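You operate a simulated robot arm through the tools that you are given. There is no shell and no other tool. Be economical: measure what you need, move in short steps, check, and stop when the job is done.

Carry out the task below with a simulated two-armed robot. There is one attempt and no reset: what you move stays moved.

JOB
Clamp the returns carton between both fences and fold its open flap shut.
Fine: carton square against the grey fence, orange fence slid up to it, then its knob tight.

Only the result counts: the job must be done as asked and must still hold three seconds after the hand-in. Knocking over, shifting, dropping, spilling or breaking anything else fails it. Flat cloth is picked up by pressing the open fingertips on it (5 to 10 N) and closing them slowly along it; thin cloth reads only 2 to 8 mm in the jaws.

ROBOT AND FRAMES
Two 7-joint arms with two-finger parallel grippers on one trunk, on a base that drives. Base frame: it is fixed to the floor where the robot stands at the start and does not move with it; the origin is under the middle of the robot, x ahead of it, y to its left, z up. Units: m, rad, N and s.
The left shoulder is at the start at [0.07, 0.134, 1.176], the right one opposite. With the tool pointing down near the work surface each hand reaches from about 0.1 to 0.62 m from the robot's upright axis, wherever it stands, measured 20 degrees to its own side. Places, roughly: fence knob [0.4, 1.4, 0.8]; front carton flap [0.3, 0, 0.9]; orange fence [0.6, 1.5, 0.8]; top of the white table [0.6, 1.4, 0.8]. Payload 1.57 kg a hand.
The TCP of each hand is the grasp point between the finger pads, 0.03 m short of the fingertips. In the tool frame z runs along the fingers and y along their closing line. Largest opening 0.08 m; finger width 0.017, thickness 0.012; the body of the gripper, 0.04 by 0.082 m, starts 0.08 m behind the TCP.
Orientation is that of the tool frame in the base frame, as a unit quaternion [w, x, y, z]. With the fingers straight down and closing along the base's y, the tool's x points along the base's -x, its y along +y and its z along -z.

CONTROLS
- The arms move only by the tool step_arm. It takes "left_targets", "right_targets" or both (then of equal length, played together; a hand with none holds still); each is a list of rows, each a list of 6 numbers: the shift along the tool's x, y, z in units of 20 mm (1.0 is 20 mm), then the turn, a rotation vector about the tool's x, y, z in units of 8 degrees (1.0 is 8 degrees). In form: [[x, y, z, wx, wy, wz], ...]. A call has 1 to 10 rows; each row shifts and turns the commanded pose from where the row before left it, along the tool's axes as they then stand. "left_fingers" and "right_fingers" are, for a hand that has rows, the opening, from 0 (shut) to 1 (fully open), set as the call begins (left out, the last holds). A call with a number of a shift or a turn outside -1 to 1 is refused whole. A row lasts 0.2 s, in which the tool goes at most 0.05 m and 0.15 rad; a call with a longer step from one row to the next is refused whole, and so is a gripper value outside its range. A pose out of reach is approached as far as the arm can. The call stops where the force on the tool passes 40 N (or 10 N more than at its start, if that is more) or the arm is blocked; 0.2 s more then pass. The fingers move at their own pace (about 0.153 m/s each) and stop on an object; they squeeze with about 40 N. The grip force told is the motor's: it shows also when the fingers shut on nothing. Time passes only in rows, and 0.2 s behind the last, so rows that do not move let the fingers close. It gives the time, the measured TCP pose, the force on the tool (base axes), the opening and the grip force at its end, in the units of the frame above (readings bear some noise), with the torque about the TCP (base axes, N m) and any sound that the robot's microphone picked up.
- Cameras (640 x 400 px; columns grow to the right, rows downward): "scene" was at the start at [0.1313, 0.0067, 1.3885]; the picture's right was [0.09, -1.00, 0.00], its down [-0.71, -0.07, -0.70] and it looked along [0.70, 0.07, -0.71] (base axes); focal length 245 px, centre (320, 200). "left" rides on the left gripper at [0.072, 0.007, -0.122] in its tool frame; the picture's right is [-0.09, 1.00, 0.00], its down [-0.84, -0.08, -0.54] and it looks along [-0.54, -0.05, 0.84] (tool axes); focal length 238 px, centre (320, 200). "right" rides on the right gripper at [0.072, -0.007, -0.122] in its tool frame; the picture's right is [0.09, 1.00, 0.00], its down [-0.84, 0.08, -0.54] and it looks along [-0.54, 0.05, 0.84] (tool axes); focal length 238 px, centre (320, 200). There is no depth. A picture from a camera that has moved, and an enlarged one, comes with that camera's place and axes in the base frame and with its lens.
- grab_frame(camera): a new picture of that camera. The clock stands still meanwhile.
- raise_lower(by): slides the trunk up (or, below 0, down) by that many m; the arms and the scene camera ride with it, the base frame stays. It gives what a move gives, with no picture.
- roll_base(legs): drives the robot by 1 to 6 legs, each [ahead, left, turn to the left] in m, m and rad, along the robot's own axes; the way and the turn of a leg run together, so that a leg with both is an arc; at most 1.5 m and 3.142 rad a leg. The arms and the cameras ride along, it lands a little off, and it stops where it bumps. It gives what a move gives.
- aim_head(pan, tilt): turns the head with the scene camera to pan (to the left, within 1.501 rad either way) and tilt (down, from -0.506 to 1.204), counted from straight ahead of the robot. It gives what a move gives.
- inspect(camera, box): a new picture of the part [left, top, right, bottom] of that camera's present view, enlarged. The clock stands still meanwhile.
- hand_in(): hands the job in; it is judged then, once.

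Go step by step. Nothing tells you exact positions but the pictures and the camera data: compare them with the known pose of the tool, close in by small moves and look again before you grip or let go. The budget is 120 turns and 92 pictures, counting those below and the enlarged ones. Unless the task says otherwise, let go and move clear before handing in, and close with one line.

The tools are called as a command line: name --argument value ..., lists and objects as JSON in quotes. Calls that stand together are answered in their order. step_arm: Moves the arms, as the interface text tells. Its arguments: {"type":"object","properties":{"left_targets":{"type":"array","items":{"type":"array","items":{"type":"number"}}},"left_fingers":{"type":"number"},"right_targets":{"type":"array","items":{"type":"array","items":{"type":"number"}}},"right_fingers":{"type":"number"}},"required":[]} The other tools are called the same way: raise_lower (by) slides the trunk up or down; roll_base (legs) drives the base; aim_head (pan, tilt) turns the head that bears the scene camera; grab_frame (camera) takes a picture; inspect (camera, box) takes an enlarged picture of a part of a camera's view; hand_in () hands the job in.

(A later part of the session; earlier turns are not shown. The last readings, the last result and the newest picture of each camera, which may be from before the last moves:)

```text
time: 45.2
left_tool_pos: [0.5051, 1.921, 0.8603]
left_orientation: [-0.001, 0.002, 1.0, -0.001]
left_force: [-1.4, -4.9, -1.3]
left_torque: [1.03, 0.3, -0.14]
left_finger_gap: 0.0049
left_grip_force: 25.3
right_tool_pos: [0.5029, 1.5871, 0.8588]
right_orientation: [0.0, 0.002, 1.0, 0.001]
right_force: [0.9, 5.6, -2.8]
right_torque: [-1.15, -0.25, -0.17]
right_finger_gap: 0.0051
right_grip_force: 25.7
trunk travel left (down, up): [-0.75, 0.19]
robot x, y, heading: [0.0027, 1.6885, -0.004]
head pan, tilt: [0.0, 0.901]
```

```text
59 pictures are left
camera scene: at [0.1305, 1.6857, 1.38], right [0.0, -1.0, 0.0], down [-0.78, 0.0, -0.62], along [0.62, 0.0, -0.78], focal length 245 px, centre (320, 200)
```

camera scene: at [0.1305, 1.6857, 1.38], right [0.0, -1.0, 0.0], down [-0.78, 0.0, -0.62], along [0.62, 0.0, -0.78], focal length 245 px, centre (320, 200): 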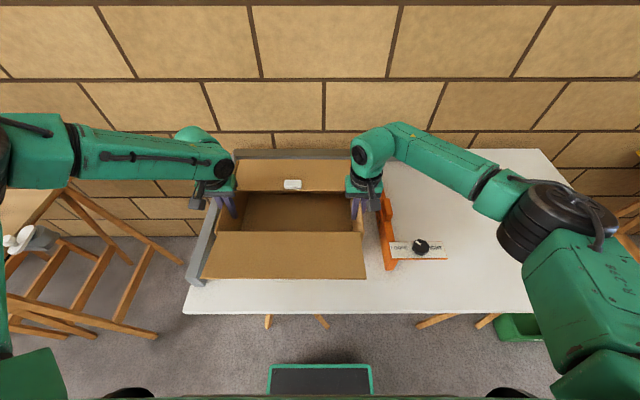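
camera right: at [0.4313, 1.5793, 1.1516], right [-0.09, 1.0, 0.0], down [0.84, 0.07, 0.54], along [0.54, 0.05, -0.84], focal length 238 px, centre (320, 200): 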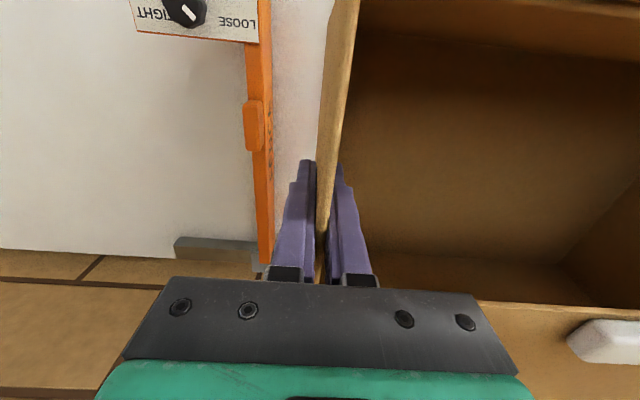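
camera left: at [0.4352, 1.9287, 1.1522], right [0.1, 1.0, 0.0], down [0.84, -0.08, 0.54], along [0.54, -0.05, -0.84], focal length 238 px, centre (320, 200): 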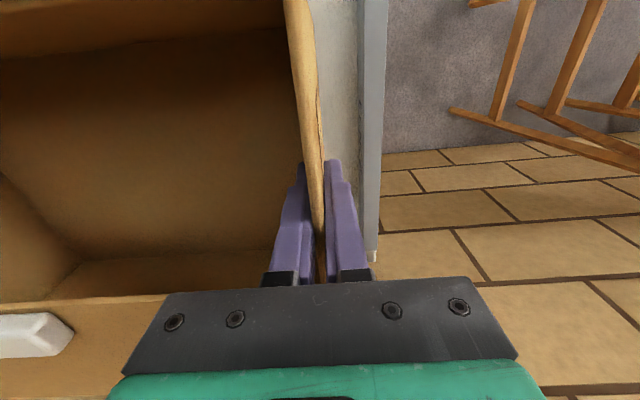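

Weight is still on the hands; continuing down in tiny steps.

step_arm --left_targets '[[0, 0, 0.1, 0, 0, 0], [0, 0, 0.1, 0, 0, 0], [0, 0, 0.1, 0, 0, 0]]' --right_targets '[[0, 0, 0.1, 0, 0, 0], [0, 0, 0.1, 0, 0, 0], [0, 0, 0.1, 0, 0, 0]]'

step_arm --left_targets '[[0, 0, 0.1, 0, 0, 0], [0, 0, 0.1, 0, 0, 0], [0, 0, 0, 0, 0, 0]]' --right_targets '[[0, 0, 0.1, 0, 0, 0], [0, 0, 0.1, 0, 0, 0], [0, 0, 0, 0, 0, 0]]'

```text
time: 46.0
left_tool_pos: [0.5057, 1.9216, 0.8581]
left_orientation: [0.004, 0.003, 1.0, -0.001]
left_force: [1.5, -4.1, 11.7]
left_torque: [0.97, 0.77, -0.35]
left_finger_gap: 0.0051
left_grip_force: 25.6
right_tool_pos: [0.5007, 1.5868, 0.8551]
right_orientation: [0.002, 0.003, 1.0, 0.001]
right_force: [7.0, 3.1, 10.7]
right_torque: [-1.36, 0.88, -0.31]
right_finger_gap: 0.005
right_grip_force: 24.3
trunk travel left (down, up): [-0.75, 0.19]
robot x, y, heading: [0.0027, 1.6853, -0.007]
head pan, tilt: [0.0, 0.901]
```

```text
time: 46.8
left_tool_pos: [0.5034, 1.9204, 0.856]
left_orientation: [0.005, 0.002, 1.0, -0.001]
left_force: [9.0, -7.8, 20.0]
left_torque: [1.75, -0.16, -0.24]
left_finger_gap: 0.0051
left_grip_force: 25.8
right_tool_pos: [0.4994, 1.5864, 0.853]
right_orientation: [0.003, 0.001, 1.0, 0.002]
right_force: [5.6, 7.4, 21.2]
right_torque: [-1.65, 0.06, -0.25]
right_finger_gap: 0.0051
right_grip_force: 25.8
trunk travel left (down, up): [-0.75, 0.19]
robot x, y, heading: [0.0023, 1.6912, -0.005]
head pan, tilt: [0.0, 0.901]
```

Carton is on the table. Releasing gently and rising.

step_arm --left_targets '[[0, 0, -0.2, 0, 0, 0], [0, 0, 0, 0, 0, 0], [0, 0, -1, 0, 0, 0], [0, 0, -1, 0, 0, 0], [0, 0, -1, 0, 0, 0], [0, 0, -1, 0, 0, 0], [0, 0, -1, 0, 0, 0], [0, 0, -1, 0, 0, 0]]' --right_targets '[[0, 0, -0.2, 0, 0, 0], [0, 0, 0, 0, 0, 0], [0, 0, -1, 0, 0, 0], [0, 0, -1, 0, 0, 0], [0, 0, -1, 0, 0, 0], [0, 0, -1, 0, 0, 0], [0, 0, -1, 0, 0, 0], [0, 0, -1, 0, 0, 0]]' --left_fingers 0.35 --right_fingers 0.35

inspect --camera "scene" --box '[170, 130, 460, 310]'

grab_frame --camera "right"

```text
time: 48.6
left_tool_pos: [0.5052, 1.9211, 0.9775]
left_orientation: [0.001, 0.001, 1.0, -0.002]
left_force: [-0.3, 0.7, -0.2]
left_torque: [0.0, 0.01, -0.04]
left_finger_gap: 0.0281
left_grip_force: 0.1
right_tool_pos: [0.4997, 1.5879, 0.976]
right_orientation: [0.001, 0.002, 1.0, 0.001]
right_force: [-0.1, 0.3, -0.4]
right_torque: [0.03, -0.03, -0.01]
right_finger_gap: 0.0279
right_grip_force: 0.1
trunk travel left (down, up): [-0.75, 0.19]
robot x, y, heading: [0.0018, 1.687, -0.004]
head pan, tilt: [0.0, 0.901]
```

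```text
2.21 times, centred on (315, 220) of scene
camera zoom: at [0.1285, 1.6858, 1.3801], right [0.0, -1.0, 0.0], down [-0.78, 0.0, -0.62], along [0.62, 0.0, -0.78], focal length 541 px, centre (331, 156)
```

zoom: 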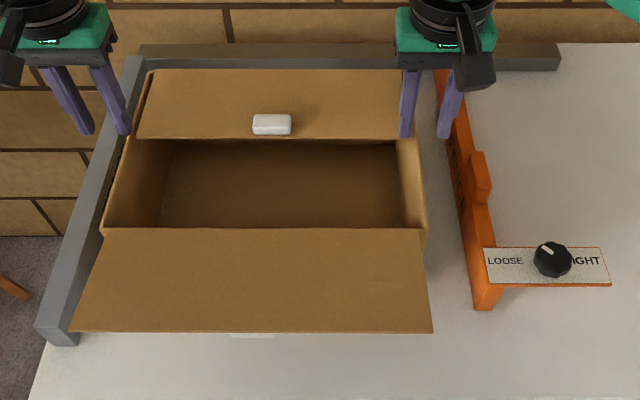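

```text
57 pictures are left
camera right: at [0.4295, 1.5815, 1.098], right [-0.09, 1.0, 0.0], down [0.84, 0.07, 0.54], along [0.54, 0.05, -0.84], focal length 238 px, centre (320, 200)
```

right: 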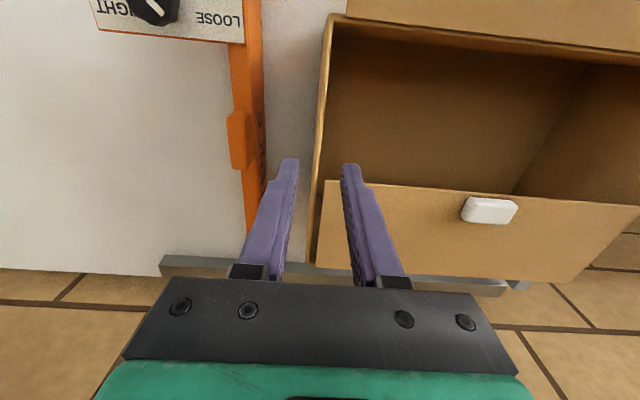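

The orange fence has a push tab on its right side at about (0.535, 1.485). I'll bring the right hand, fingers shut, to the right of that tab.

step_arm --right_targets '[[-0.2, -0.9, -0.2, 0, 0, 0], [-0.2, -0.9, -0.2, 0, 0, 0], [-0.2, -0.9, -0.2, 0, 0, 0], [-0.2, -0.9, -0.2, 0, 0, 0], [-0.2, -0.9, 0, 0, 0, 0], [-0.2, -0.9, 0, 0, 0, 0], [-0.2, -0.9, 0, 0, 0, 0], [-0.2, -0.9, 0, 0, 0, 0]]' --right_fingers 0

grab_frame --camera "right"

inspect --camera "scene" --box '[280, 120, 480, 300]'

```text
time: 50.4
left_tool_pos: [0.5057, 1.9199, 0.9777]
left_orientation: [0.001, 0.003, 1.0, -0.001]
left_force: [0.0, 0.1, -0.4]
left_torque: [-0.02, 0.0, -0.03]
left_finger_gap: 0.0277
left_grip_force: 0.1
right_tool_pos: [0.5317, 1.4423, 0.9892]
right_orientation: [0.0, 0.002, 1.0, 0.001]
right_force: [0.3, -0.2, 0.2]
right_torque: [0.0, 0.03, 0.0]
right_finger_gap: 0.0
right_grip_force: 20.8
trunk travel left (down, up): [-0.75, 0.19]
robot x, y, heading: [0.0051, 1.6894, -0.004]
head pan, tilt: [0.0, 0.901]
```

```text
56 pictures are left
camera right: at [0.4609, 1.4363, 1.1121], right [-0.09, 1.0, 0.0], down [0.84, 0.07, 0.54], along [0.54, 0.05, -0.84], focal length 238 px, centre (320, 200)
```

right: 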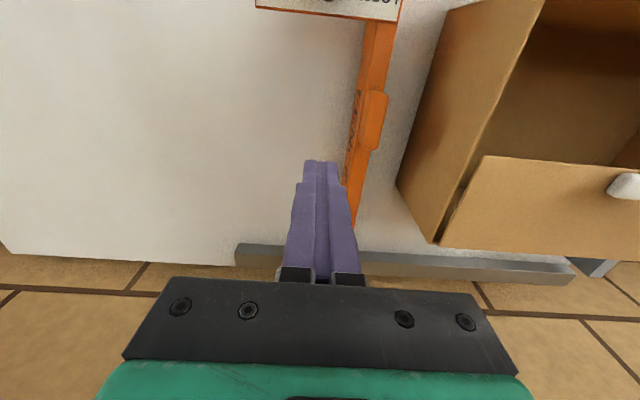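

```text
2.22 times, centred on (380, 210) of scene
camera zoom: at [0.1293, 1.6851, 1.3801], right [0.0, -1.0, 0.0], down [-0.78, 0.0, -0.62], along [0.62, 0.0, -0.78], focal length 544 px, centre (187, 178)
```

zoom: 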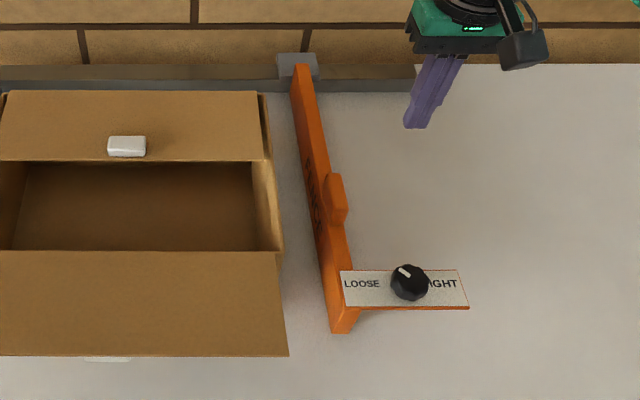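

The "tab" is actually a raised grip on top of the bar, so I'll push the bar's right side with closed fingers near x 0.53 (the carton's middle). Descending beside it.

step_arm --right_targets '[[0, 0, 1, 0, 0, 0], [0, 0, 1, 0, 0, 0], [0, 0, 1, 0, 0, 0], [0, 0, 1, 0, 0, 0], [0, 0, 1, 0, 0, 0], [0, 0, 1, 0, 0, 0], [0, 0, 1, 0, 0, 0], [0, 0, 1, 0, 0, 0], [0, 0, 1, 0, 0, 0], [0, 0, 0.4, 0, 0, 0]]'

inspect --camera "scene" --box '[280, 120, 480, 300]'

grab_frame --camera "right"

```text
time: 52.6
left_tool_pos: [0.5061, 1.9213, 0.9771]
left_orientation: [0.001, 0.003, 1.0, -0.002]
left_force: [0.1, 0.1, -0.8]
left_torque: [0.0, 0.04, 0.0]
left_finger_gap: 0.028
left_grip_force: 0.0
right_tool_pos: [0.5337, 1.4428, 0.8023]
right_orientation: [0.0, 0.002, 1.0, 0.0]
right_force: [-0.9, 0.4, 0.3]
right_torque: [0.0, 0.01, -0.02]
right_finger_gap: 0.0
right_grip_force: 21.6
trunk travel left (down, up): [-0.75, 0.19]
robot x, y, heading: [-0.0002, 1.6893, -0.005]
head pan, tilt: [0.0, 0.901]
```

```text
2.22 times, centred on (380, 210) of scene
camera zoom: at [0.1294, 1.6857, 1.3801], right [0.0, -1.0, 0.0], down [-0.78, 0.0, -0.62], along [0.62, 0.0, -0.78], focal length 544 px, centre (187, 178)
```

zoom: 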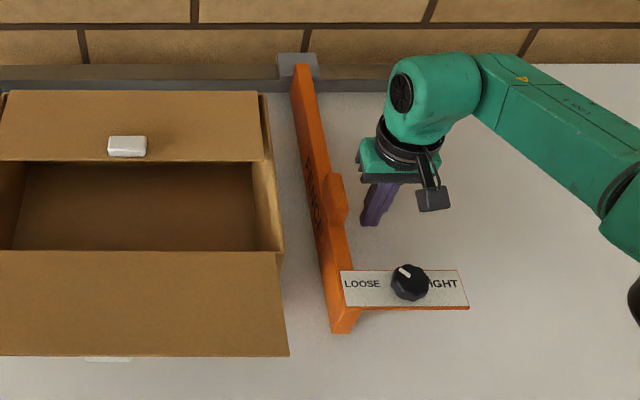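

```text
53 pictures are left
camera right: at [0.4618, 1.4364, 0.924], right [-0.09, 1.0, 0.0], down [0.84, 0.07, 0.54], along [0.54, 0.05, -0.84], focal length 238 px, centre (320, 200)
```

right: 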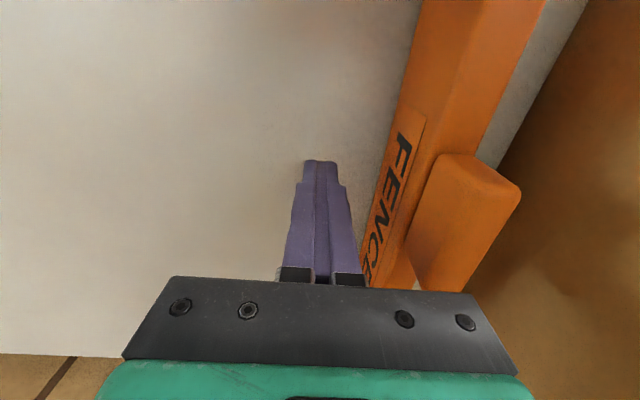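

Handle top ≈0.845, below the gripper body at 0.88, so it clears. Pushing the fence to the left.

step_arm --right_targets '[[0, 0.6, 0, 0, 0, 0], [0, 0.6, 0, 0, 0, 0], [0, 0.6, 0, 0, 0, 0], [0, 0.4, 0, 0, 0, 0], [0, 0.4, 0, 0, 0, 0], [0, 0.4, 0, 0, 0, 0], [0, 0.4, 0, 0, 0, 0], [0, 0.4, 0, 0, 0, 0], [0, 0.4, 0, 0, 0, 0], [0, 0.4, 0, 0, 0, 0]]'

grab_frame --camera "scene"

```text
time: 54.8
left_tool_pos: [0.5054, 1.9208, 0.9763]
left_orientation: [0.001, 0.001, 1.0, 0.0]
left_force: [0.1, 0.7, -0.4]
left_torque: [-0.01, 0.0, 0.01]
left_finger_gap: 0.028
left_grip_force: 0.1
right_tool_pos: [0.5344, 1.5352, 0.8014]
right_orientation: [0.0, 0.002, 1.0, 0.0]
right_force: [-0.1, -2.4, 0.1]
right_torque: [0.05, -0.02, 0.02]
right_finger_gap: 0.0
right_grip_force: 21.4
trunk travel left (down, up): [-0.75, 0.19]
robot x, y, heading: [0.0026, 1.6869, -0.003]
head pan, tilt: [0.0, 0.901]
```

```text
52 pictures are left
camera scene: at [0.1295, 1.6854, 1.3801], right [0.0, -1.0, 0.0], down [-0.78, 0.0, -0.62], along [0.62, 0.0, -0.78], focal length 245 px, centre (320, 200)
```

scene: 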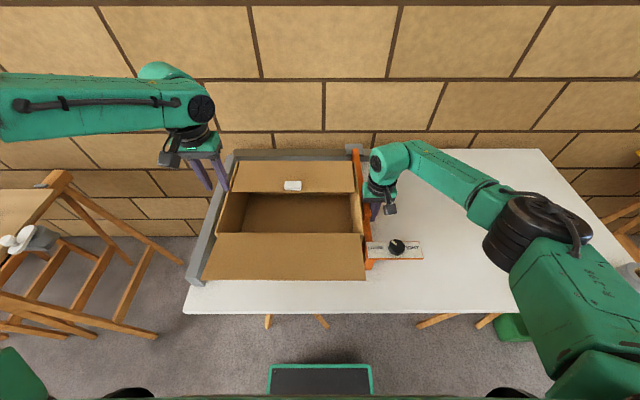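

The fence slides freely. Continuing until the carton is pressed against the grey fence.

step_arm --right_targets '[[0, 0.4, 0, 0, 0, 0], [0, 0.4, 0, 0, 0, 0], [0, 0.4, 0, 0, 0, 0], [0, 0.4, 0, 0, 0, 0], [0, 0.4, 0, 0, 0, 0], [0, 0.3, 0, 0, 0, 0]]'

grab_frame --camera "scene"

grab_frame --camera "right"

```text
time: 56.2
left_tool_pos: [0.5046, 1.9205, 0.9778]
left_orientation: [0.001, 0.002, 1.0, 0.0]
left_force: [-0.9, -0.1, 0.5]
left_torque: [0.03, 0.0, -0.01]
left_finger_gap: 0.0279
left_grip_force: 0.1
right_tool_pos: [0.5341, 1.5797, 0.8013]
right_orientation: [0.0, 0.003, 1.0, 0.001]
right_force: [1.3, -3.1, -0.1]
right_torque: [0.11, 0.05, 0.02]
right_finger_gap: 0.0003
right_grip_force: 20.9
trunk travel left (down, up): [-0.75, 0.19]
robot x, y, heading: [-0.0008, 1.687, -0.005]
head pan, tilt: [0.0, 0.901]
```

```text
51 pictures are left
camera scene: at [0.1298, 1.6849, 1.3801], right [0.0, -1.0, 0.0], down [-0.78, 0.0, -0.62], along [0.62, 0.0, -0.78], focal length 245 px, centre (320, 200)
```

scene: 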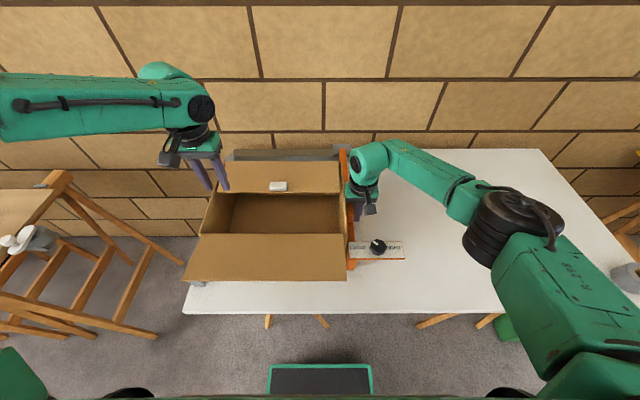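

```text
50 pictures are left
camera right: at [0.4617, 1.5734, 0.9241], right [-0.09, 1.0, 0.0], down [0.84, 0.07, 0.54], along [0.54, 0.05, -0.84], focal length 238 px, centre (320, 200)
```

right: 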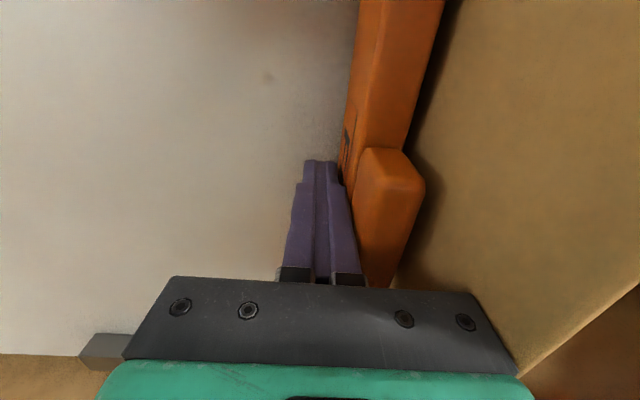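

step_arm --right_targets '[[0, 0.2, 0, 0, 0, 0], [0, 0.2, 0, 0, 0, 0], [0, 0.15, 0, 0, 0, 0], [0, 0.15, 0, 0, 0, 0], [0, 0.15, 0, 0, 0, 0]]'

```text
time: 57.4
left_tool_pos: [0.5056, 1.9208, 0.9782]
left_orientation: [0.001, 0.002, 1.0, 0.0]
left_force: [0.1, 0.5, 0.0]
left_torque: [-0.02, 0.0, 0.03]
left_finger_gap: 0.028
left_grip_force: 0.0
right_tool_pos: [0.5326, 1.5962, 0.8019]
right_orientation: [0.0, 0.001, 1.0, 0.0]
right_force: [0.1, -3.8, 0.5]
right_torque: [0.14, 0.05, 0.03]
right_finger_gap: 0.0002
right_grip_force: 21.5
trunk travel left (down, up): [-0.75, 0.19]
robot x, y, heading: [0.0029, 1.6907, -0.002]
head pan, tilt: [0.0, 0.901]
```

step_arm --right_targets '[[0, 0.15, 0, 0, 0, 0], [0, 0.15, 0, 0, 0, 0], [0, 0.15, 0, 0, 0, 0], [0, 0.15, 0, 0, 0, 0]]'

inspect --camera "scene" --box '[160, 130, 420, 310]'

grab_frame --camera "left"

```text
time: 58.4
left_tool_pos: [0.5056, 1.9135, 0.9787]
left_orientation: [0.002, 0.003, 1.0, 0.004]
left_force: [1.0, 1.1, 0.5]
left_torque: [0.02, -0.02, -0.01]
left_finger_gap: 0.0282
left_grip_force: 0.0
right_tool_pos: [0.5335, 1.5993, 0.8018]
right_orientation: [0.001, 0.005, 1.0, 0.002]
right_force: [2.4, -34.2, 8.0]
right_torque: [3.13, 0.31, 0.47]
right_finger_gap: 0.0001
right_grip_force: 21.5
trunk travel left (down, up): [-0.75, 0.19]
robot x, y, heading: [0.0021, 1.6867, -0.005]
head pan, tilt: [0.0, 0.901]
```

```text
2.22 times, centred on (290, 220) of scene
camera zoom: at [0.1288, 1.6753, 1.3802], right [-0.01, -1.0, -0.01], down [-0.78, 0.01, -0.62], along [0.62, 0.0, -0.78], focal length 544 px, centre (387, 156)
```

zoom: 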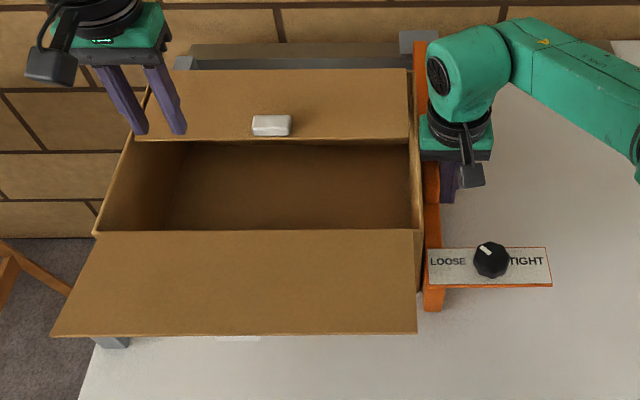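

```text
48 pictures are left
camera left: at [0.4337, 1.9205, 1.1001], right [0.1, 1.0, 0.01], down [0.84, -0.09, 0.54], along [0.54, -0.05, -0.84], focal length 238 px, centre (320, 200)
```

left: 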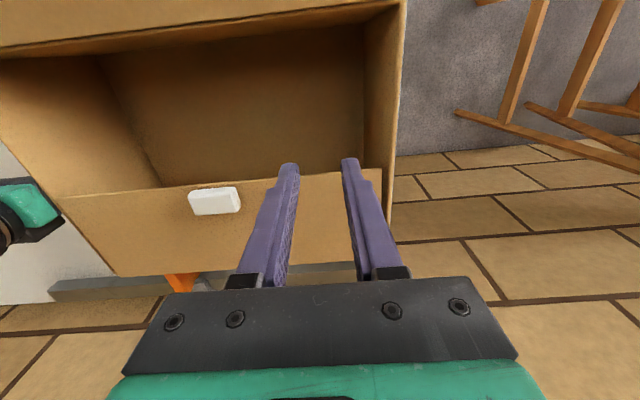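

The torque shows the gripper body was touching the carton's upper wall rather than the fence taking the load. I'll back off, tilt the hand so that only the fingertips push the bar, and look.

step_arm --right_targets '[[0, -0.7, 0, 0, 0, 0], [0, -0.7, 0, 0, 0, 0], [0, -0.2, 0, -0.9, 0, 0], [0, 0, 0, -0.9, 0, 0], [0, 0, 0, -0.9, 0, 0]]'

grab_frame --camera "right"

inspect --camera "scene" --box '[160, 130, 420, 310]'

```text
time: 59.6
left_tool_pos: [0.5059, 1.9192, 0.978]
left_orientation: [0.001, 0.002, 1.0, 0.0]
left_force: [0.1, -1.2, -0.2]
left_torque: [0.02, -0.01, 0.03]
left_finger_gap: 0.0283
left_grip_force: 0.0
right_tool_pos: [0.5335, 1.5795, 0.8023]
right_orientation: [0.001, 0.001, 0.982, 0.189]
right_force: [-0.2, -0.4, -0.1]
right_torque: [0.01, 0.01, -0.01]
right_finger_gap: 0.0001
right_grip_force: 21.6
trunk travel left (down, up): [-0.75, 0.19]
robot x, y, heading: [0.0024, 1.687, -0.002]
head pan, tilt: [0.0, 0.901]
```

```text
47 pictures are left
camera right: at [0.4611, 1.5265, 0.9133], right [-0.09, 0.92, 0.37], down [0.84, -0.13, 0.53], along [0.54, 0.36, -0.76], focal length 238 px, centre (320, 200)
```

right: 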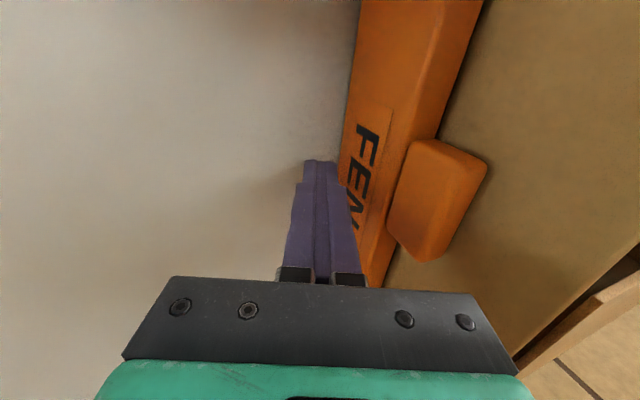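

```text
2.22 times, centred on (290, 220) of scene
camera zoom: at [0.129, 1.6846, 1.3802], right [0.0, -1.0, 0.0], down [-0.78, 0.0, -0.62], along [0.62, 0.0, -0.78], focal length 544 px, centre (387, 156)
```

zoom: 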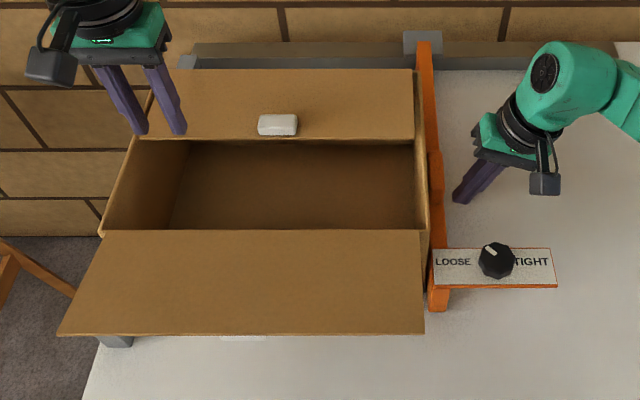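

step_arm --right_targets '[[0, 0.14, 0.055, 0, 0, 0], [0, 0.14, 0.055, 0, 0, 0], [0, 0.14, 0.055, 0, 0, 0], [0, 0.14, 0.055, 0, 0, 0]]'

step_arm --right_targets '[[0, 0.1, 0.04, 0, 0, 0], [0, 0.1, 0.04, 0, 0, 0], [0, 0, 0, 0, 0, 0]]'

```text
time: 60.6
left_tool_pos: [0.5049, 1.9204, 0.977]
left_orientation: [0.001, 0.003, 1.0, -0.001]
left_force: [-0.1, 0.5, 0.0]
left_torque: [-0.02, -0.04, 0.01]
left_finger_gap: 0.028
left_grip_force: 0.1
right_tool_pos: [0.5334, 1.5897, 0.8025]
right_orientation: [0.002, 0.002, 0.982, 0.188]
right_force: [0.3, 0.0, 0.6]
right_torque: [-0.01, -0.01, -0.02]
right_finger_gap: 0.0002
right_grip_force: 21.6
trunk travel left (down, up): [-0.75, 0.19]
robot x, y, heading: [0.0058, 1.687, -0.001]
head pan, tilt: [0.0, 0.901]
```

```text
time: 61.4
left_tool_pos: [0.5064, 1.9211, 0.9775]
left_orientation: [0.001, 0.002, 1.0, -0.001]
left_force: [-0.1, -0.1, 1.1]
left_torque: [-0.01, 0.0, -0.03]
left_finger_gap: 0.0278
left_grip_force: 0.0
right_tool_pos: [0.5325, 1.594, 0.803]
right_orientation: [0.0, 0.003, 0.982, 0.187]
right_force: [-1.1, -1.9, -0.9]
right_torque: [-0.09, -0.02, 0.02]
right_finger_gap: 0.0
right_grip_force: 21.3
trunk travel left (down, up): [-0.75, 0.19]
robot x, y, heading: [0.0038, 1.6896, -0.003]
head pan, tilt: [0.0, 0.901]
```

Contact with the bar just begins. Continuing in 2 mm steps.

step_arm --right_targets '[[0, 0.1, 0.04, 0, 0, 0], [0, 0.1, 0.04, 0, 0, 0], [0, 0.1, 0.04, 0, 0, 0], [0, 0, 0, 0, 0, 0]]'

step_arm --right_targets '[[0, 0.1, 0.04, 0, 0, 0], [0, 0.1, 0.04, 0, 0, 0], [0, 0, 0, 0, 0, 0]]'

```text
time: 62.4
left_tool_pos: [0.5046, 1.9183, 0.9776]
left_orientation: [0.0, 0.003, 1.0, 0.0]
left_force: [-1.0, -0.4, 1.0]
left_torque: [0.01, 0.01, -0.01]
left_finger_gap: 0.0279
left_grip_force: 0.1
right_tool_pos: [0.5336, 1.5971, 0.8033]
right_orientation: [0.001, 0.002, 0.982, 0.188]
right_force: [-0.1, -11.6, 3.9]
right_torque: [-0.17, -0.02, 0.03]
right_finger_gap: 0.0
right_grip_force: 20.8
trunk travel left (down, up): [-0.75, 0.19]
robot x, y, heading: [0.0057, 1.6907, -0.009]
head pan, tilt: [0.0, 0.901]
```

```text
time: 63.2
left_tool_pos: [0.5045, 1.9153, 0.979]
left_orientation: [0.002, 0.004, 1.0, 0.001]
left_force: [-0.8, 0.6, 0.1]
left_torque: [-0.01, -0.01, 0.01]
left_finger_gap: 0.0277
left_grip_force: 0.1
right_tool_pos: [0.533, 1.598, 0.8011]
right_orientation: [0.003, 0.003, 0.982, 0.189]
right_force: [0.5, -31.2, 9.5]
right_torque: [-0.56, -0.03, 0.03]
right_finger_gap: 0.0002
right_grip_force: 21.0
trunk travel left (down, up): [-0.75, 0.19]
robot x, y, heading: [0.0031, 1.6874, -0.005]
head pan, tilt: [0.0, 0.901]
```

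The bar now takes 31 N with no motion, so the carton is clamped between both fences. I'll withdraw the right hand, upright it and move above the knob.

step_arm --right_targets '[[0, -0.9, -0.36, 0, 0, 0], [0, -0.9, -0.36, 0, 0, 0], [0, -0.9, -0.36, 0.9, 0, 0], [0, 0, -1, 0.9, 0, 0], [0, 0, -1, 0.9, 0, 0], [0.5, 0, -1, 0, 0, 0], [0.9, 0, -1, 0, 0, 0], [0.9, 0.3, -1, 0, 0, 0], [0.9, 0.3, 0, 0, 0, 0], [0.9, 0.3, 0, 0, 0, 0]]'

inspect --camera "scene" --box '[160, 130, 420, 310]'

grab_frame --camera "right"

```text
time: 65.4
left_tool_pos: [0.5046, 1.9206, 0.9779]
left_orientation: [0.001, 0.002, 1.0, -0.001]
left_force: [-1.1, 0.0, 0.0]
left_torque: [-0.01, -0.01, -0.01]
left_finger_gap: 0.0282
left_grip_force: 0.0
right_tool_pos: [0.4501, 1.5573, 0.9007]
right_orientation: [0.001, 0.002, 1.0, 0.001]
right_force: [0.2, 0.6, -0.8]
right_torque: [-0.02, 0.01, -0.01]
right_finger_gap: 0.0001
right_grip_force: 21.5
trunk travel left (down, up): [-0.75, 0.19]
robot x, y, heading: [0.003, 1.6888, -0.004]
head pan, tilt: [0.0, 0.901]
```

```text
2.22 times, centred on (290, 220) of scene
camera zoom: at [0.1285, 1.6856, 1.3802], right [0.0, -1.0, 0.0], down [-0.78, 0.0, -0.62], along [0.62, 0.0, -0.78], focal length 544 px, centre (387, 156)
```

zoom: 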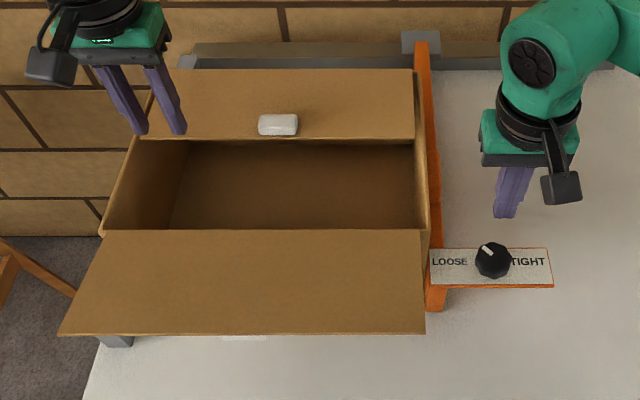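

```text
44 pictures are left
camera right: at [0.3783, 1.551, 1.0232], right [-0.09, 1.0, 0.0], down [0.84, 0.07, 0.54], along [0.54, 0.05, -0.84], focal length 238 px, centre (320, 200)
```

right: 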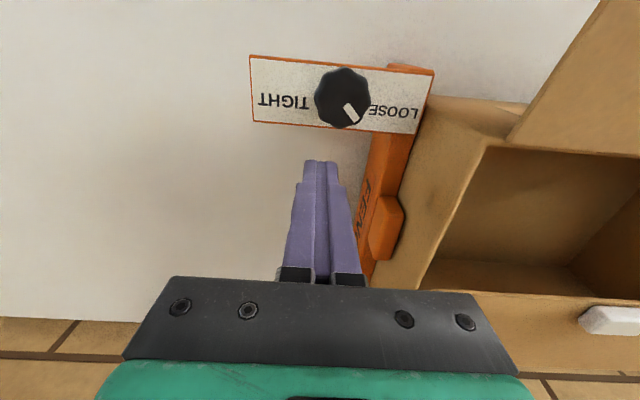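

The knob is about 39 mm across at (0.405, 1.569), top z≈0.853. I'll centre over it with fingers open and pre-turn counter-clockwise by ~56°.

step_arm --right_targets '[[0.75, 0.2, 0, 0, 0, 0], [0.75, 0.2, 0, 0, 0, 0], [0.75, 0.2, 0, 0, 0, 0], [0, 0, 0, 0, 0, -1], [0, 0, 0, 0, 0, -1], [0, 0, 0, 0, 0, -1], [0, 0, 0, 0, 0, -1], [0, 0, 0, 0, 0, -1], [0, 0, 0, 0, 0, -1], [0, 0, 0, 0, 0, -1]]' --right_fingers 0.7

grab_frame --camera "right"

inspect --camera "scene" --box '[280, 180, 440, 300]'

```text
time: 67.6
left_tool_pos: [0.5047, 1.9208, 0.9763]
left_orientation: [0.001, 0.002, 1.0, -0.001]
left_force: [-0.9, 0.7, -1.0]
left_torque: [0.04, 0.01, -0.03]
left_finger_gap: 0.028
left_grip_force: 0.0
right_tool_pos: [0.4056, 1.5688, 0.8998]
right_orientation: [0.001, -0.374, 0.928, 0.0]
right_force: [0.5, 0.4, 0.3]
right_torque: [-0.02, 0.0, 0.03]
right_finger_gap: 0.0563
right_grip_force: 0.1
right hand out of reach, approached as far as the arm can: row 9, 10
trunk travel left (down, up): [-0.75, 0.19]
robot x, y, heading: [0.0063, 1.6878, -0.005]
head pan, tilt: [0.0, 0.901]
```

```text
43 pictures are left
camera right: at [0.3594, 1.5146, 1.0235], right [-0.76, 0.65, 0.0], down [0.55, 0.64, 0.54], along [0.36, 0.41, -0.84], focal length 238 px, centre (320, 200)
```

right: 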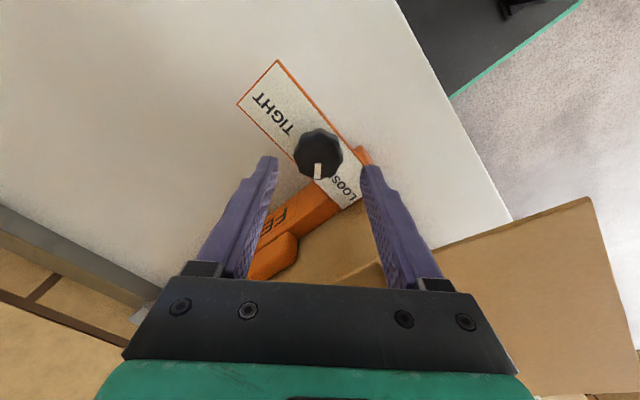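

```text
3.33 times, centred on (360, 240) of scene
camera zoom: at [0.1293, 1.6857, 1.3801], right [0.0, -1.0, 0.0], down [-0.78, 0.0, -0.62], along [0.62, 0.0, -0.78], focal length 817 px, centre (187, 67)
```

zoom: 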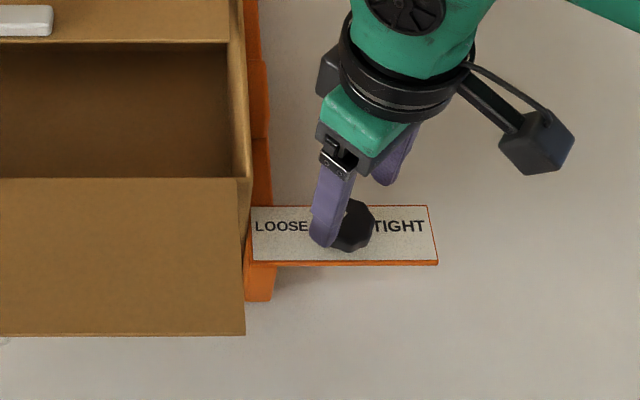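

The wrist limit is at ~44°, which is fine. Knob is centred within a few mm; descending onto it and gripping.

step_arm --right_targets '[[0.15, 0, 0, 0, 0, 0.75], [0, 0, 0.9, 0, 0, 0.75], [0, 0, 0.9, 0, 0, 0]]'

grab_frame --camera "right"

step_arm --right_targets '[[0, 0, 0, 0, 0, 0], [0, 0, 0, 0, 0, 0], [0, 0, 0, 0, 0, 0]]' --right_fingers 0

```text
time: 68.4
left_tool_pos: [0.5051, 1.9219, 0.9769]
left_orientation: [0.001, 0.002, 1.0, 0.0]
left_force: [0.6, 0.5, 0.2]
left_torque: [-0.02, 0.02, 0.0]
left_finger_gap: 0.028
left_grip_force: 0.0
right_tool_pos: [0.405, 1.5681, 0.8655]
right_orientation: [0.001, -0.274, 0.962, 0.001]
right_force: [0.1, 0.0, -0.1]
right_torque: [-0.03, 0.0, -0.02]
right_finger_gap: 0.056
right_grip_force: 0.0
trunk travel left (down, up): [-0.75, 0.19]
robot x, y, heading: [0.0056, 1.6852, -0.008]
head pan, tilt: [0.0, 0.901]
```

```text
41 pictures are left
camera right: at [0.3474, 1.5242, 0.9878], right [-0.6, 0.8, 0.0], down [0.67, 0.51, 0.54], along [0.43, 0.33, -0.84], focal length 238 px, centre (320, 200)
```

right: 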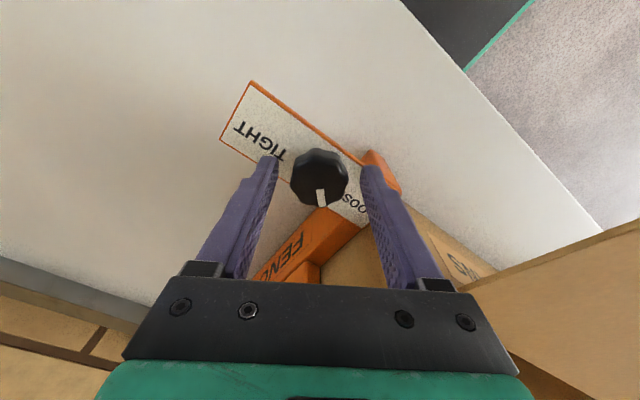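

```text
time: 69.2
left_tool_pos: [0.5062, 1.9207, 0.9776]
left_orientation: [0.001, 0.003, 1.0, -0.002]
left_force: [0.7, -0.4, 0.1]
left_torque: [0.01, 0.01, 0.03]
left_finger_gap: 0.0279
left_grip_force: 0.0
right_tool_pos: [0.406, 1.5673, 0.8646]
right_orientation: [0.001, -0.274, 0.962, 0.0]
right_force: [0.9, -1.7, -0.4]
right_torque: [-0.15, -0.23, -0.02]
right_finger_gap: 0.0377
right_grip_force: 43.7
trunk travel left (down, up): [-0.75, 0.19]
robot x, y, heading: [0.0023, 1.6871, -0.002]
head pan, tilt: [0.0, 0.901]
```

Knob gripped (37.7 mm). Turning clockwise toward TIGHT, watching torque.

step_arm --right_targets '[[0, 0, 0, 0, 0, 0.8], [0, 0, 0, 0, 0, 0.8], [0, 0, 0, 0, 0, 0.8], [0, 0, 0, 0, 0, 0.8], [0, 0, 0, 0, 0, 0.8]]'

step_arm --right_targets '[[0, 0, 0, 0, 0, 0.8], [0, 0, 0, 0, 0, 0.8], [0, 0, 0, 0, 0, 0.8], [0, 0, 0, 0, 0, 0.8], [0, 0, 0, 0, 0, 0.8]]'

grab_frame --camera "right"

```text
time: 70.4
left_tool_pos: [0.506, 1.9216, 0.9761]
left_orientation: [0.0, 0.003, 1.0, -0.001]
left_force: [0.3, 0.8, 0.0]
left_torque: [0.0, -0.01, 0.01]
left_finger_gap: 0.0281
left_grip_force: 0.0
right_tool_pos: [0.4047, 1.5666, 0.8648]
right_orientation: [0.001, 0.002, 1.0, 0.0]
right_force: [-0.8, 1.7, -4.1]
right_torque: [0.31, -0.07, 0.02]
right_finger_gap: 0.0373
right_grip_force: 43.6
trunk travel left (down, up): [-0.75, 0.19]
robot x, y, heading: [0.0033, 1.6869, -0.0]
head pan, tilt: [0.0, 0.901]
```

```text
time: 71.6
left_tool_pos: [0.5058, 1.9216, 0.9776]
left_orientation: [0.001, 0.002, 1.0, 0.0]
left_force: [0.4, -0.4, 0.3]
left_torque: [0.01, -0.01, 0.01]
left_finger_gap: 0.0281
left_grip_force: 0.1
right_tool_pos: [0.4064, 1.5693, 0.8649]
right_orientation: [0.0, 0.278, 0.961, 0.001]
right_force: [4.3, 4.4, 2.7]
right_torque: [0.12, 0.41, 0.0]
right_finger_gap: 0.0374
right_grip_force: 43.5
trunk travel left (down, up): [-0.75, 0.19]
robot x, y, heading: [0.0026, 1.689, -0.005]
head pan, tilt: [0.0, 0.901]
```

```text
40 pictures are left
camera right: at [0.3408, 1.6011, 0.9879], right [0.45, 0.89, 0.0], down [0.75, -0.38, 0.54], along [0.48, -0.25, -0.84], focal length 238 px, centre (320, 200)
```

right: 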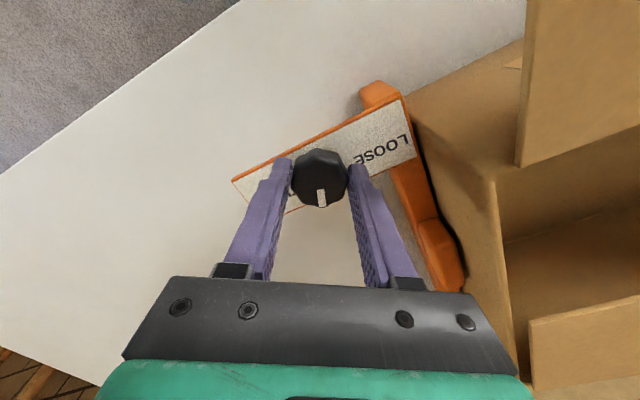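

Knob follows (64° so far). Continuing.

step_arm --right_targets '[[0, 0, 0, 0, 0, 0.8], [0, 0, 0, 0, 0, 0.8], [0, 0, 0, 0, 0, 0.8], [0, 0, 0, 0, 0, 0.8], [0, 0, 0, 0, 0, 0.8]]'

step_arm --right_targets '[[0, 0, 0, 0, 0, 0.8], [0, 0, 0, 0, 0, 0.8], [0, 0, 0, 0, 0, 0.8], [0, 0, 0, 0, 0, 0.8]]'

grab_frame --camera "right"

```text
time: 72.8
left_tool_pos: [0.5065, 1.9241, 0.9765]
left_orientation: [0.0, 0.002, 1.0, -0.002]
left_force: [0.4, 0.4, -0.5]
left_torque: [0.0, 0.02, -0.02]
left_finger_gap: 0.0281
left_grip_force: 0.1
right_tool_pos: [0.4062, 1.5705, 0.8649]
right_orientation: [0.0, 0.531, 0.847, 0.001]
right_force: [9.4, 9.1, 5.6]
right_torque: [0.14, -0.17, 0.65]
right_finger_gap: 0.0375
right_grip_force: 44.1
trunk travel left (down, up): [-0.75, 0.19]
robot x, y, heading: [0.0028, 1.6888, -0.002]
head pan, tilt: [0.0, 0.901]
```

```text
time: 73.8
left_tool_pos: [0.5091, 1.9223, 0.9746]
left_orientation: [-0.001, 0.003, 1.0, -0.001]
left_force: [-0.4, -0.6, -0.8]
left_torque: [0.0, 0.0, 0.01]
left_finger_gap: 0.0281
left_grip_force: 0.1
right_tool_pos: [0.4087, 1.5667, 0.8644]
right_orientation: [0.0, 0.707, 0.707, 0.001]
right_force: [16.1, 3.8, 2.4]
right_torque: [0.11, -0.42, 0.59]
right_finger_gap: 0.0372
right_grip_force: 43.2
trunk travel left (down, up): [-0.75, 0.19]
robot x, y, heading: [0.0039, 1.6887, -0.001]
head pan, tilt: [0.0, 0.901]
```

```text
39 pictures are left
camera right: at [0.4013, 1.6396, 0.987], right [1.0, 0.09, 0.0], down [0.08, -0.84, 0.54], along [0.05, -0.54, -0.84], focal length 238 px, centre (320, 200)
```

right: 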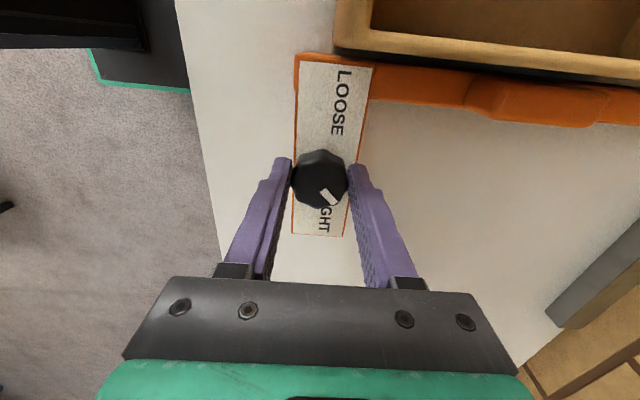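

The knob resists (0.6 N·m) and the fingers slipped on it at the end. I'll look closely at the pointer.

inspect --camera "right" --box '[260, 40, 400, 250]'

step_arm --right_targets '[[0, 0, 0, 0, 0, 0], [0, 0, 0, 0, 0, -1], [0, 0, 0, 0, 0, -1], [0, 0, 0, 0, 0, -1], [0, 0, 0, 0, 0, -1], [0, 0, 0, 0, 0, -1]]' --right_fingers 0.65

grab_frame --camera "right"

```text
1.90 times, centred on (330, 145) of right
camera zoom: at [0.4013, 1.6396, 0.987], right [1.0, 0.09, 0.0], down [0.08, -0.84, 0.54], along [0.05, -0.54, -0.84], focal length 454 px, centre (301, 305)
```

zoom: 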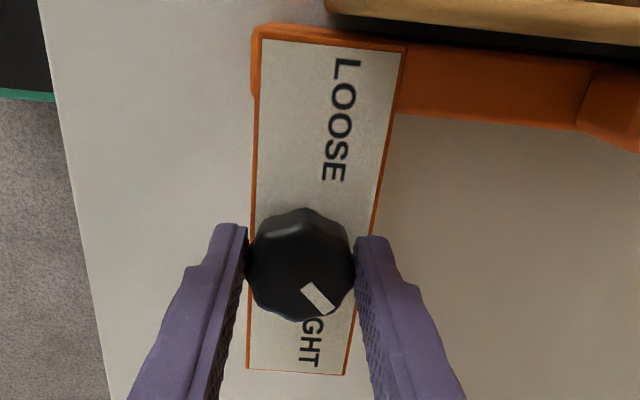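

```text
time: 75.2
left_tool_pos: [0.5054, 1.9208, 0.9781]
left_orientation: [0.001, 0.003, 1.0, -0.001]
left_force: [-0.1, -0.4, -0.3]
left_torque: [-0.01, -0.01, -0.01]
left_finger_gap: 0.0282
left_grip_force: 0.0
right_tool_pos: [0.404, 1.5669, 0.8648]
right_orientation: [0.0, 0.42, 0.908, 0.002]
right_force: [0.0, -0.3, 0.1]
right_torque: [-0.03, -0.02, -0.01]
right_finger_gap: 0.0517
right_grip_force: 0.1
trunk travel left (down, up): [-0.75, 0.19]
robot x, y, heading: [0.0028, 1.6871, 0.002]
head pan, tilt: [0.0, 0.901]
```

```text
37 pictures are left
camera right: at [0.3522, 1.618, 0.988], right [0.7, 0.72, 0.0], down [0.6, -0.59, 0.54], along [0.39, -0.38, -0.84], focal length 238 px, centre (320, 200)
```

right: 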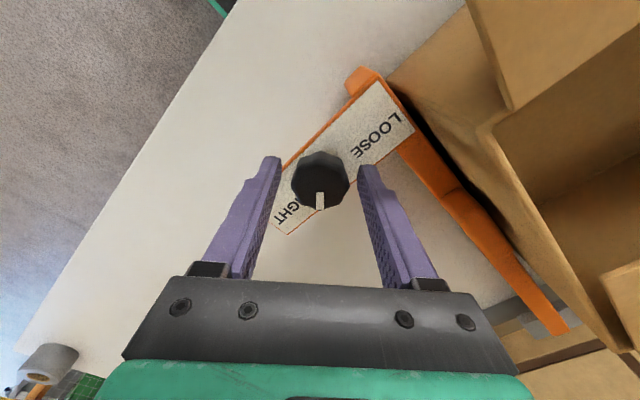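

Pointer has turned about 82°. Regripping slightly deeper and turning further to see if it's a hard stop.

step_arm --right_targets '[[0, 0, 0.2, 0, 0, 0], [0, 0, 0, 0, 0, 0]]'

step_arm --right_targets '[[0, 0, 0, 0, 0, 0], [0, 0, 0, 0, 0, 0], [0, 0, 0, 0, 0, 0.5], [0, 0, 0, 0, 0, 0.5], [0, 0, 0, 0, 0, 0]]' --right_fingers 0

step_arm --right_targets '[[0, 0, 0, 0, 0, 0.5], [0, 0, 0, 0, 0, 0.5], [0, 0, 0, 0, 0, 0.5]]'

step_arm --right_targets '[[0, 0, 0, 0, 0, 0.5], [0, 0, 0, 0, 0, 0.5], [0, 0, 0, 0, 0, 0.5]]'

grab_frame --camera "right"

```text
time: 75.8
left_tool_pos: [0.5053, 1.922, 0.9779]
left_orientation: [0.0, 0.003, 1.0, -0.002]
left_force: [0.2, 0.7, 0.3]
left_torque: [0.02, 0.03, 0.01]
left_finger_gap: 0.0279
left_grip_force: 0.0
right_tool_pos: [0.4048, 1.5681, 0.8623]
right_orientation: [0.0, 0.421, 0.907, 0.001]
right_force: [-0.4, 0.1, 0.3]
right_torque: [-0.03, -0.03, 0.0]
right_finger_gap: 0.0522
right_grip_force: 0.1
trunk travel left (down, up): [-0.75, 0.19]
robot x, y, heading: [-0.0003, 1.6868, -0.011]
head pan, tilt: [0.0, 0.901]
```

```text
time: 77.0
left_tool_pos: [0.5051, 1.9221, 0.9762]
left_orientation: [0.001, 0.002, 1.0, -0.001]
left_force: [0.0, -0.1, 0.3]
left_torque: [0.0, 0.02, -0.01]
left_finger_gap: 0.0281
left_grip_force: 0.0
right_tool_pos: [0.4047, 1.568, 0.8624]
right_orientation: [0.0, 0.483, 0.875, 0.001]
right_force: [1.1, 2.1, 0.3]
right_torque: [0.07, -0.04, 0.87]
right_finger_gap: 0.0373
right_grip_force: 43.7
trunk travel left (down, up): [-0.75, 0.19]
robot x, y, heading: [0.0046, 1.6872, -0.002]
head pan, tilt: [0.0, 0.901]
```

```text
time: 77.8
left_tool_pos: [0.507, 1.9223, 0.9766]
left_orientation: [-0.001, 0.003, 1.0, -0.001]
left_force: [0.8, 0.7, 1.5]
left_torque: [0.02, 0.0, 0.03]
left_finger_gap: 0.0281
left_grip_force: 0.0
right_tool_pos: [0.4048, 1.5682, 0.8614]
right_orientation: [0.0, 0.572, 0.82, 0.001]
right_force: [4.5, 4.3, 0.4]
right_torque: [0.03, -0.02, 0.36]
right_finger_gap: 0.0375
right_grip_force: 43.4
trunk travel left (down, up): [-0.75, 0.19]
robot x, y, heading: [0.0022, 1.6849, -0.006]
head pan, tilt: [0.0, 0.901]
```

```text
time: 78.6
left_tool_pos: [0.5065, 1.9226, 0.9756]
left_orientation: [0.0, 0.001, 1.0, -0.002]
left_force: [0.1, 1.1, 0.4]
left_torque: [0.01, 0.0, -0.02]
left_finger_gap: 0.0279
left_grip_force: 0.1
right_tool_pos: [0.4066, 1.5683, 0.8616]
right_orientation: [0.001, 0.655, 0.755, 0.001]
right_force: [11.8, 6.5, 6.0]
right_torque: [0.01, -0.14, 0.68]
right_finger_gap: 0.0375
right_grip_force: 43.8
trunk travel left (down, up): [-0.75, 0.19]
robot x, y, heading: [0.0028, 1.6892, -0.004]
head pan, tilt: [0.0, 0.901]
```

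```text
36 pictures are left
camera right: at [0.39, 1.639, 0.9839], right [0.97, 0.23, 0.0], down [0.19, -0.82, 0.54], along [0.13, -0.53, -0.84], focal length 238 px, centre (320, 200)
```

right: 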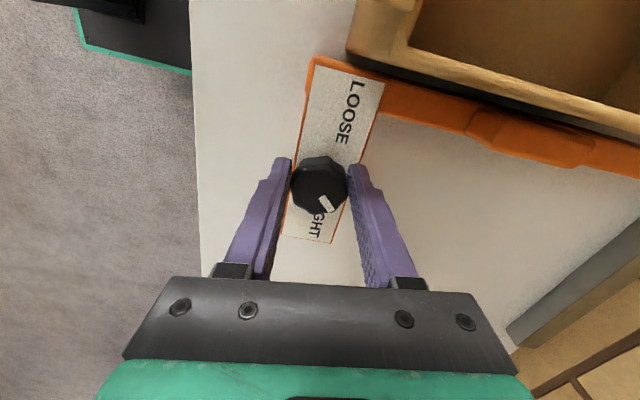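

The knob is at its stop: torque peaked at 0.87 N·m and the fingers slipped without it moving further, with the pointer on the TIGHT side. Releasing, rising and turning the wrist back.

step_arm --right_targets '[[0, 0, 0, 0, 0, 0], [0, 0, 0, 0, 0, 0], [0, 0, -1, 0, 0, 0], [0, 0, -1, 0, 0, -1], [0, 0, -1, 0, 0, -1], [0, 0, -1, 0, 0, -1], [0, 0, 0, 0, 0, -1], [0, 0, 0, 0, 0, -1], [0, 0, 0, 0, 0, -1], [0, 0, 0, 0, 0, -1]]' --right_fingers 0.65

step_arm --right_targets '[[0, -0.9, -0.5, 0, 0, -1], [0, -0.9, -0.5, 0, 0, -1], [0, -0.9, -0.5, 0, 0, -1], [0, -0.9, -0.5, 0, 0, 0]]'

grab_frame --camera "right"

inspect --camera "scene" --box '[160, 130, 420, 310]'

```text
time: 80.8
left_tool_pos: [0.5051, 1.9206, 0.9773]
left_orientation: [0.001, 0.003, 1.0, -0.001]
left_force: [0.4, -0.6, -0.4]
left_torque: [0.0, -0.03, 0.03]
left_finger_gap: 0.0279
left_grip_force: 0.2
right_tool_pos: [0.4035, 1.5684, 0.9429]
right_orientation: [0.0, 0.223, 0.975, 0.001]
right_force: [-0.8, -0.3, 0.0]
right_torque: [0.03, -0.02, 0.0]
right_finger_gap: 0.0521
right_grip_force: 0.0
trunk travel left (down, up): [-0.75, 0.19]
robot x, y, heading: [0.0025, 1.6838, -0.001]
head pan, tilt: [0.0, 0.901]
```

```text
time: 81.8
left_tool_pos: [0.5057, 1.92, 0.9785]
left_orientation: [0.001, 0.003, 1.0, 0.0]
left_force: [-0.1, -0.5, -0.4]
left_torque: [0.01, -0.02, 0.0]
left_finger_gap: 0.0281
left_grip_force: 0.0
right_tool_pos: [0.387, 1.4975, 0.9821]
right_orientation: [0.0, 0.013, 1.0, 0.001]
right_force: [0.3, 0.3, -1.4]
right_torque: [0.02, -0.03, 0.01]
right_finger_gap: 0.0519
right_grip_force: 0.0
trunk travel left (down, up): [-0.75, 0.19]
robot x, y, heading: [0.0017, 1.6869, -0.001]
head pan, tilt: [0.0, 0.901]
```

```text
35 pictures are left
camera right: at [0.315, 1.4929, 1.1046], right [-0.06, 1.0, 0.0], down [0.84, 0.05, 0.54], along [0.54, 0.04, -0.84], focal length 238 px, centre (320, 200)
```

right: 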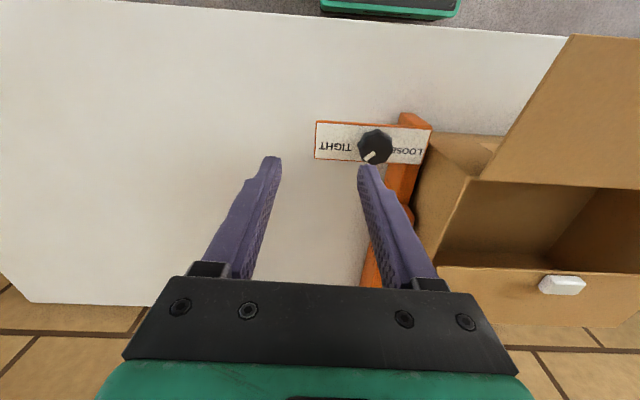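

```text
2.22 times, centred on (290, 220) of scene
camera zoom: at [0.1286, 1.6849, 1.3802], right [0.0, -1.0, 0.0], down [-0.78, 0.0, -0.62], along [0.62, 0.0, -0.78], focal length 544 px, centre (387, 156)
```

zoom: 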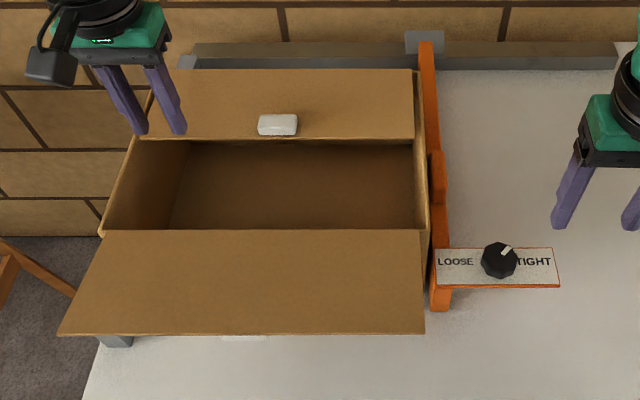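

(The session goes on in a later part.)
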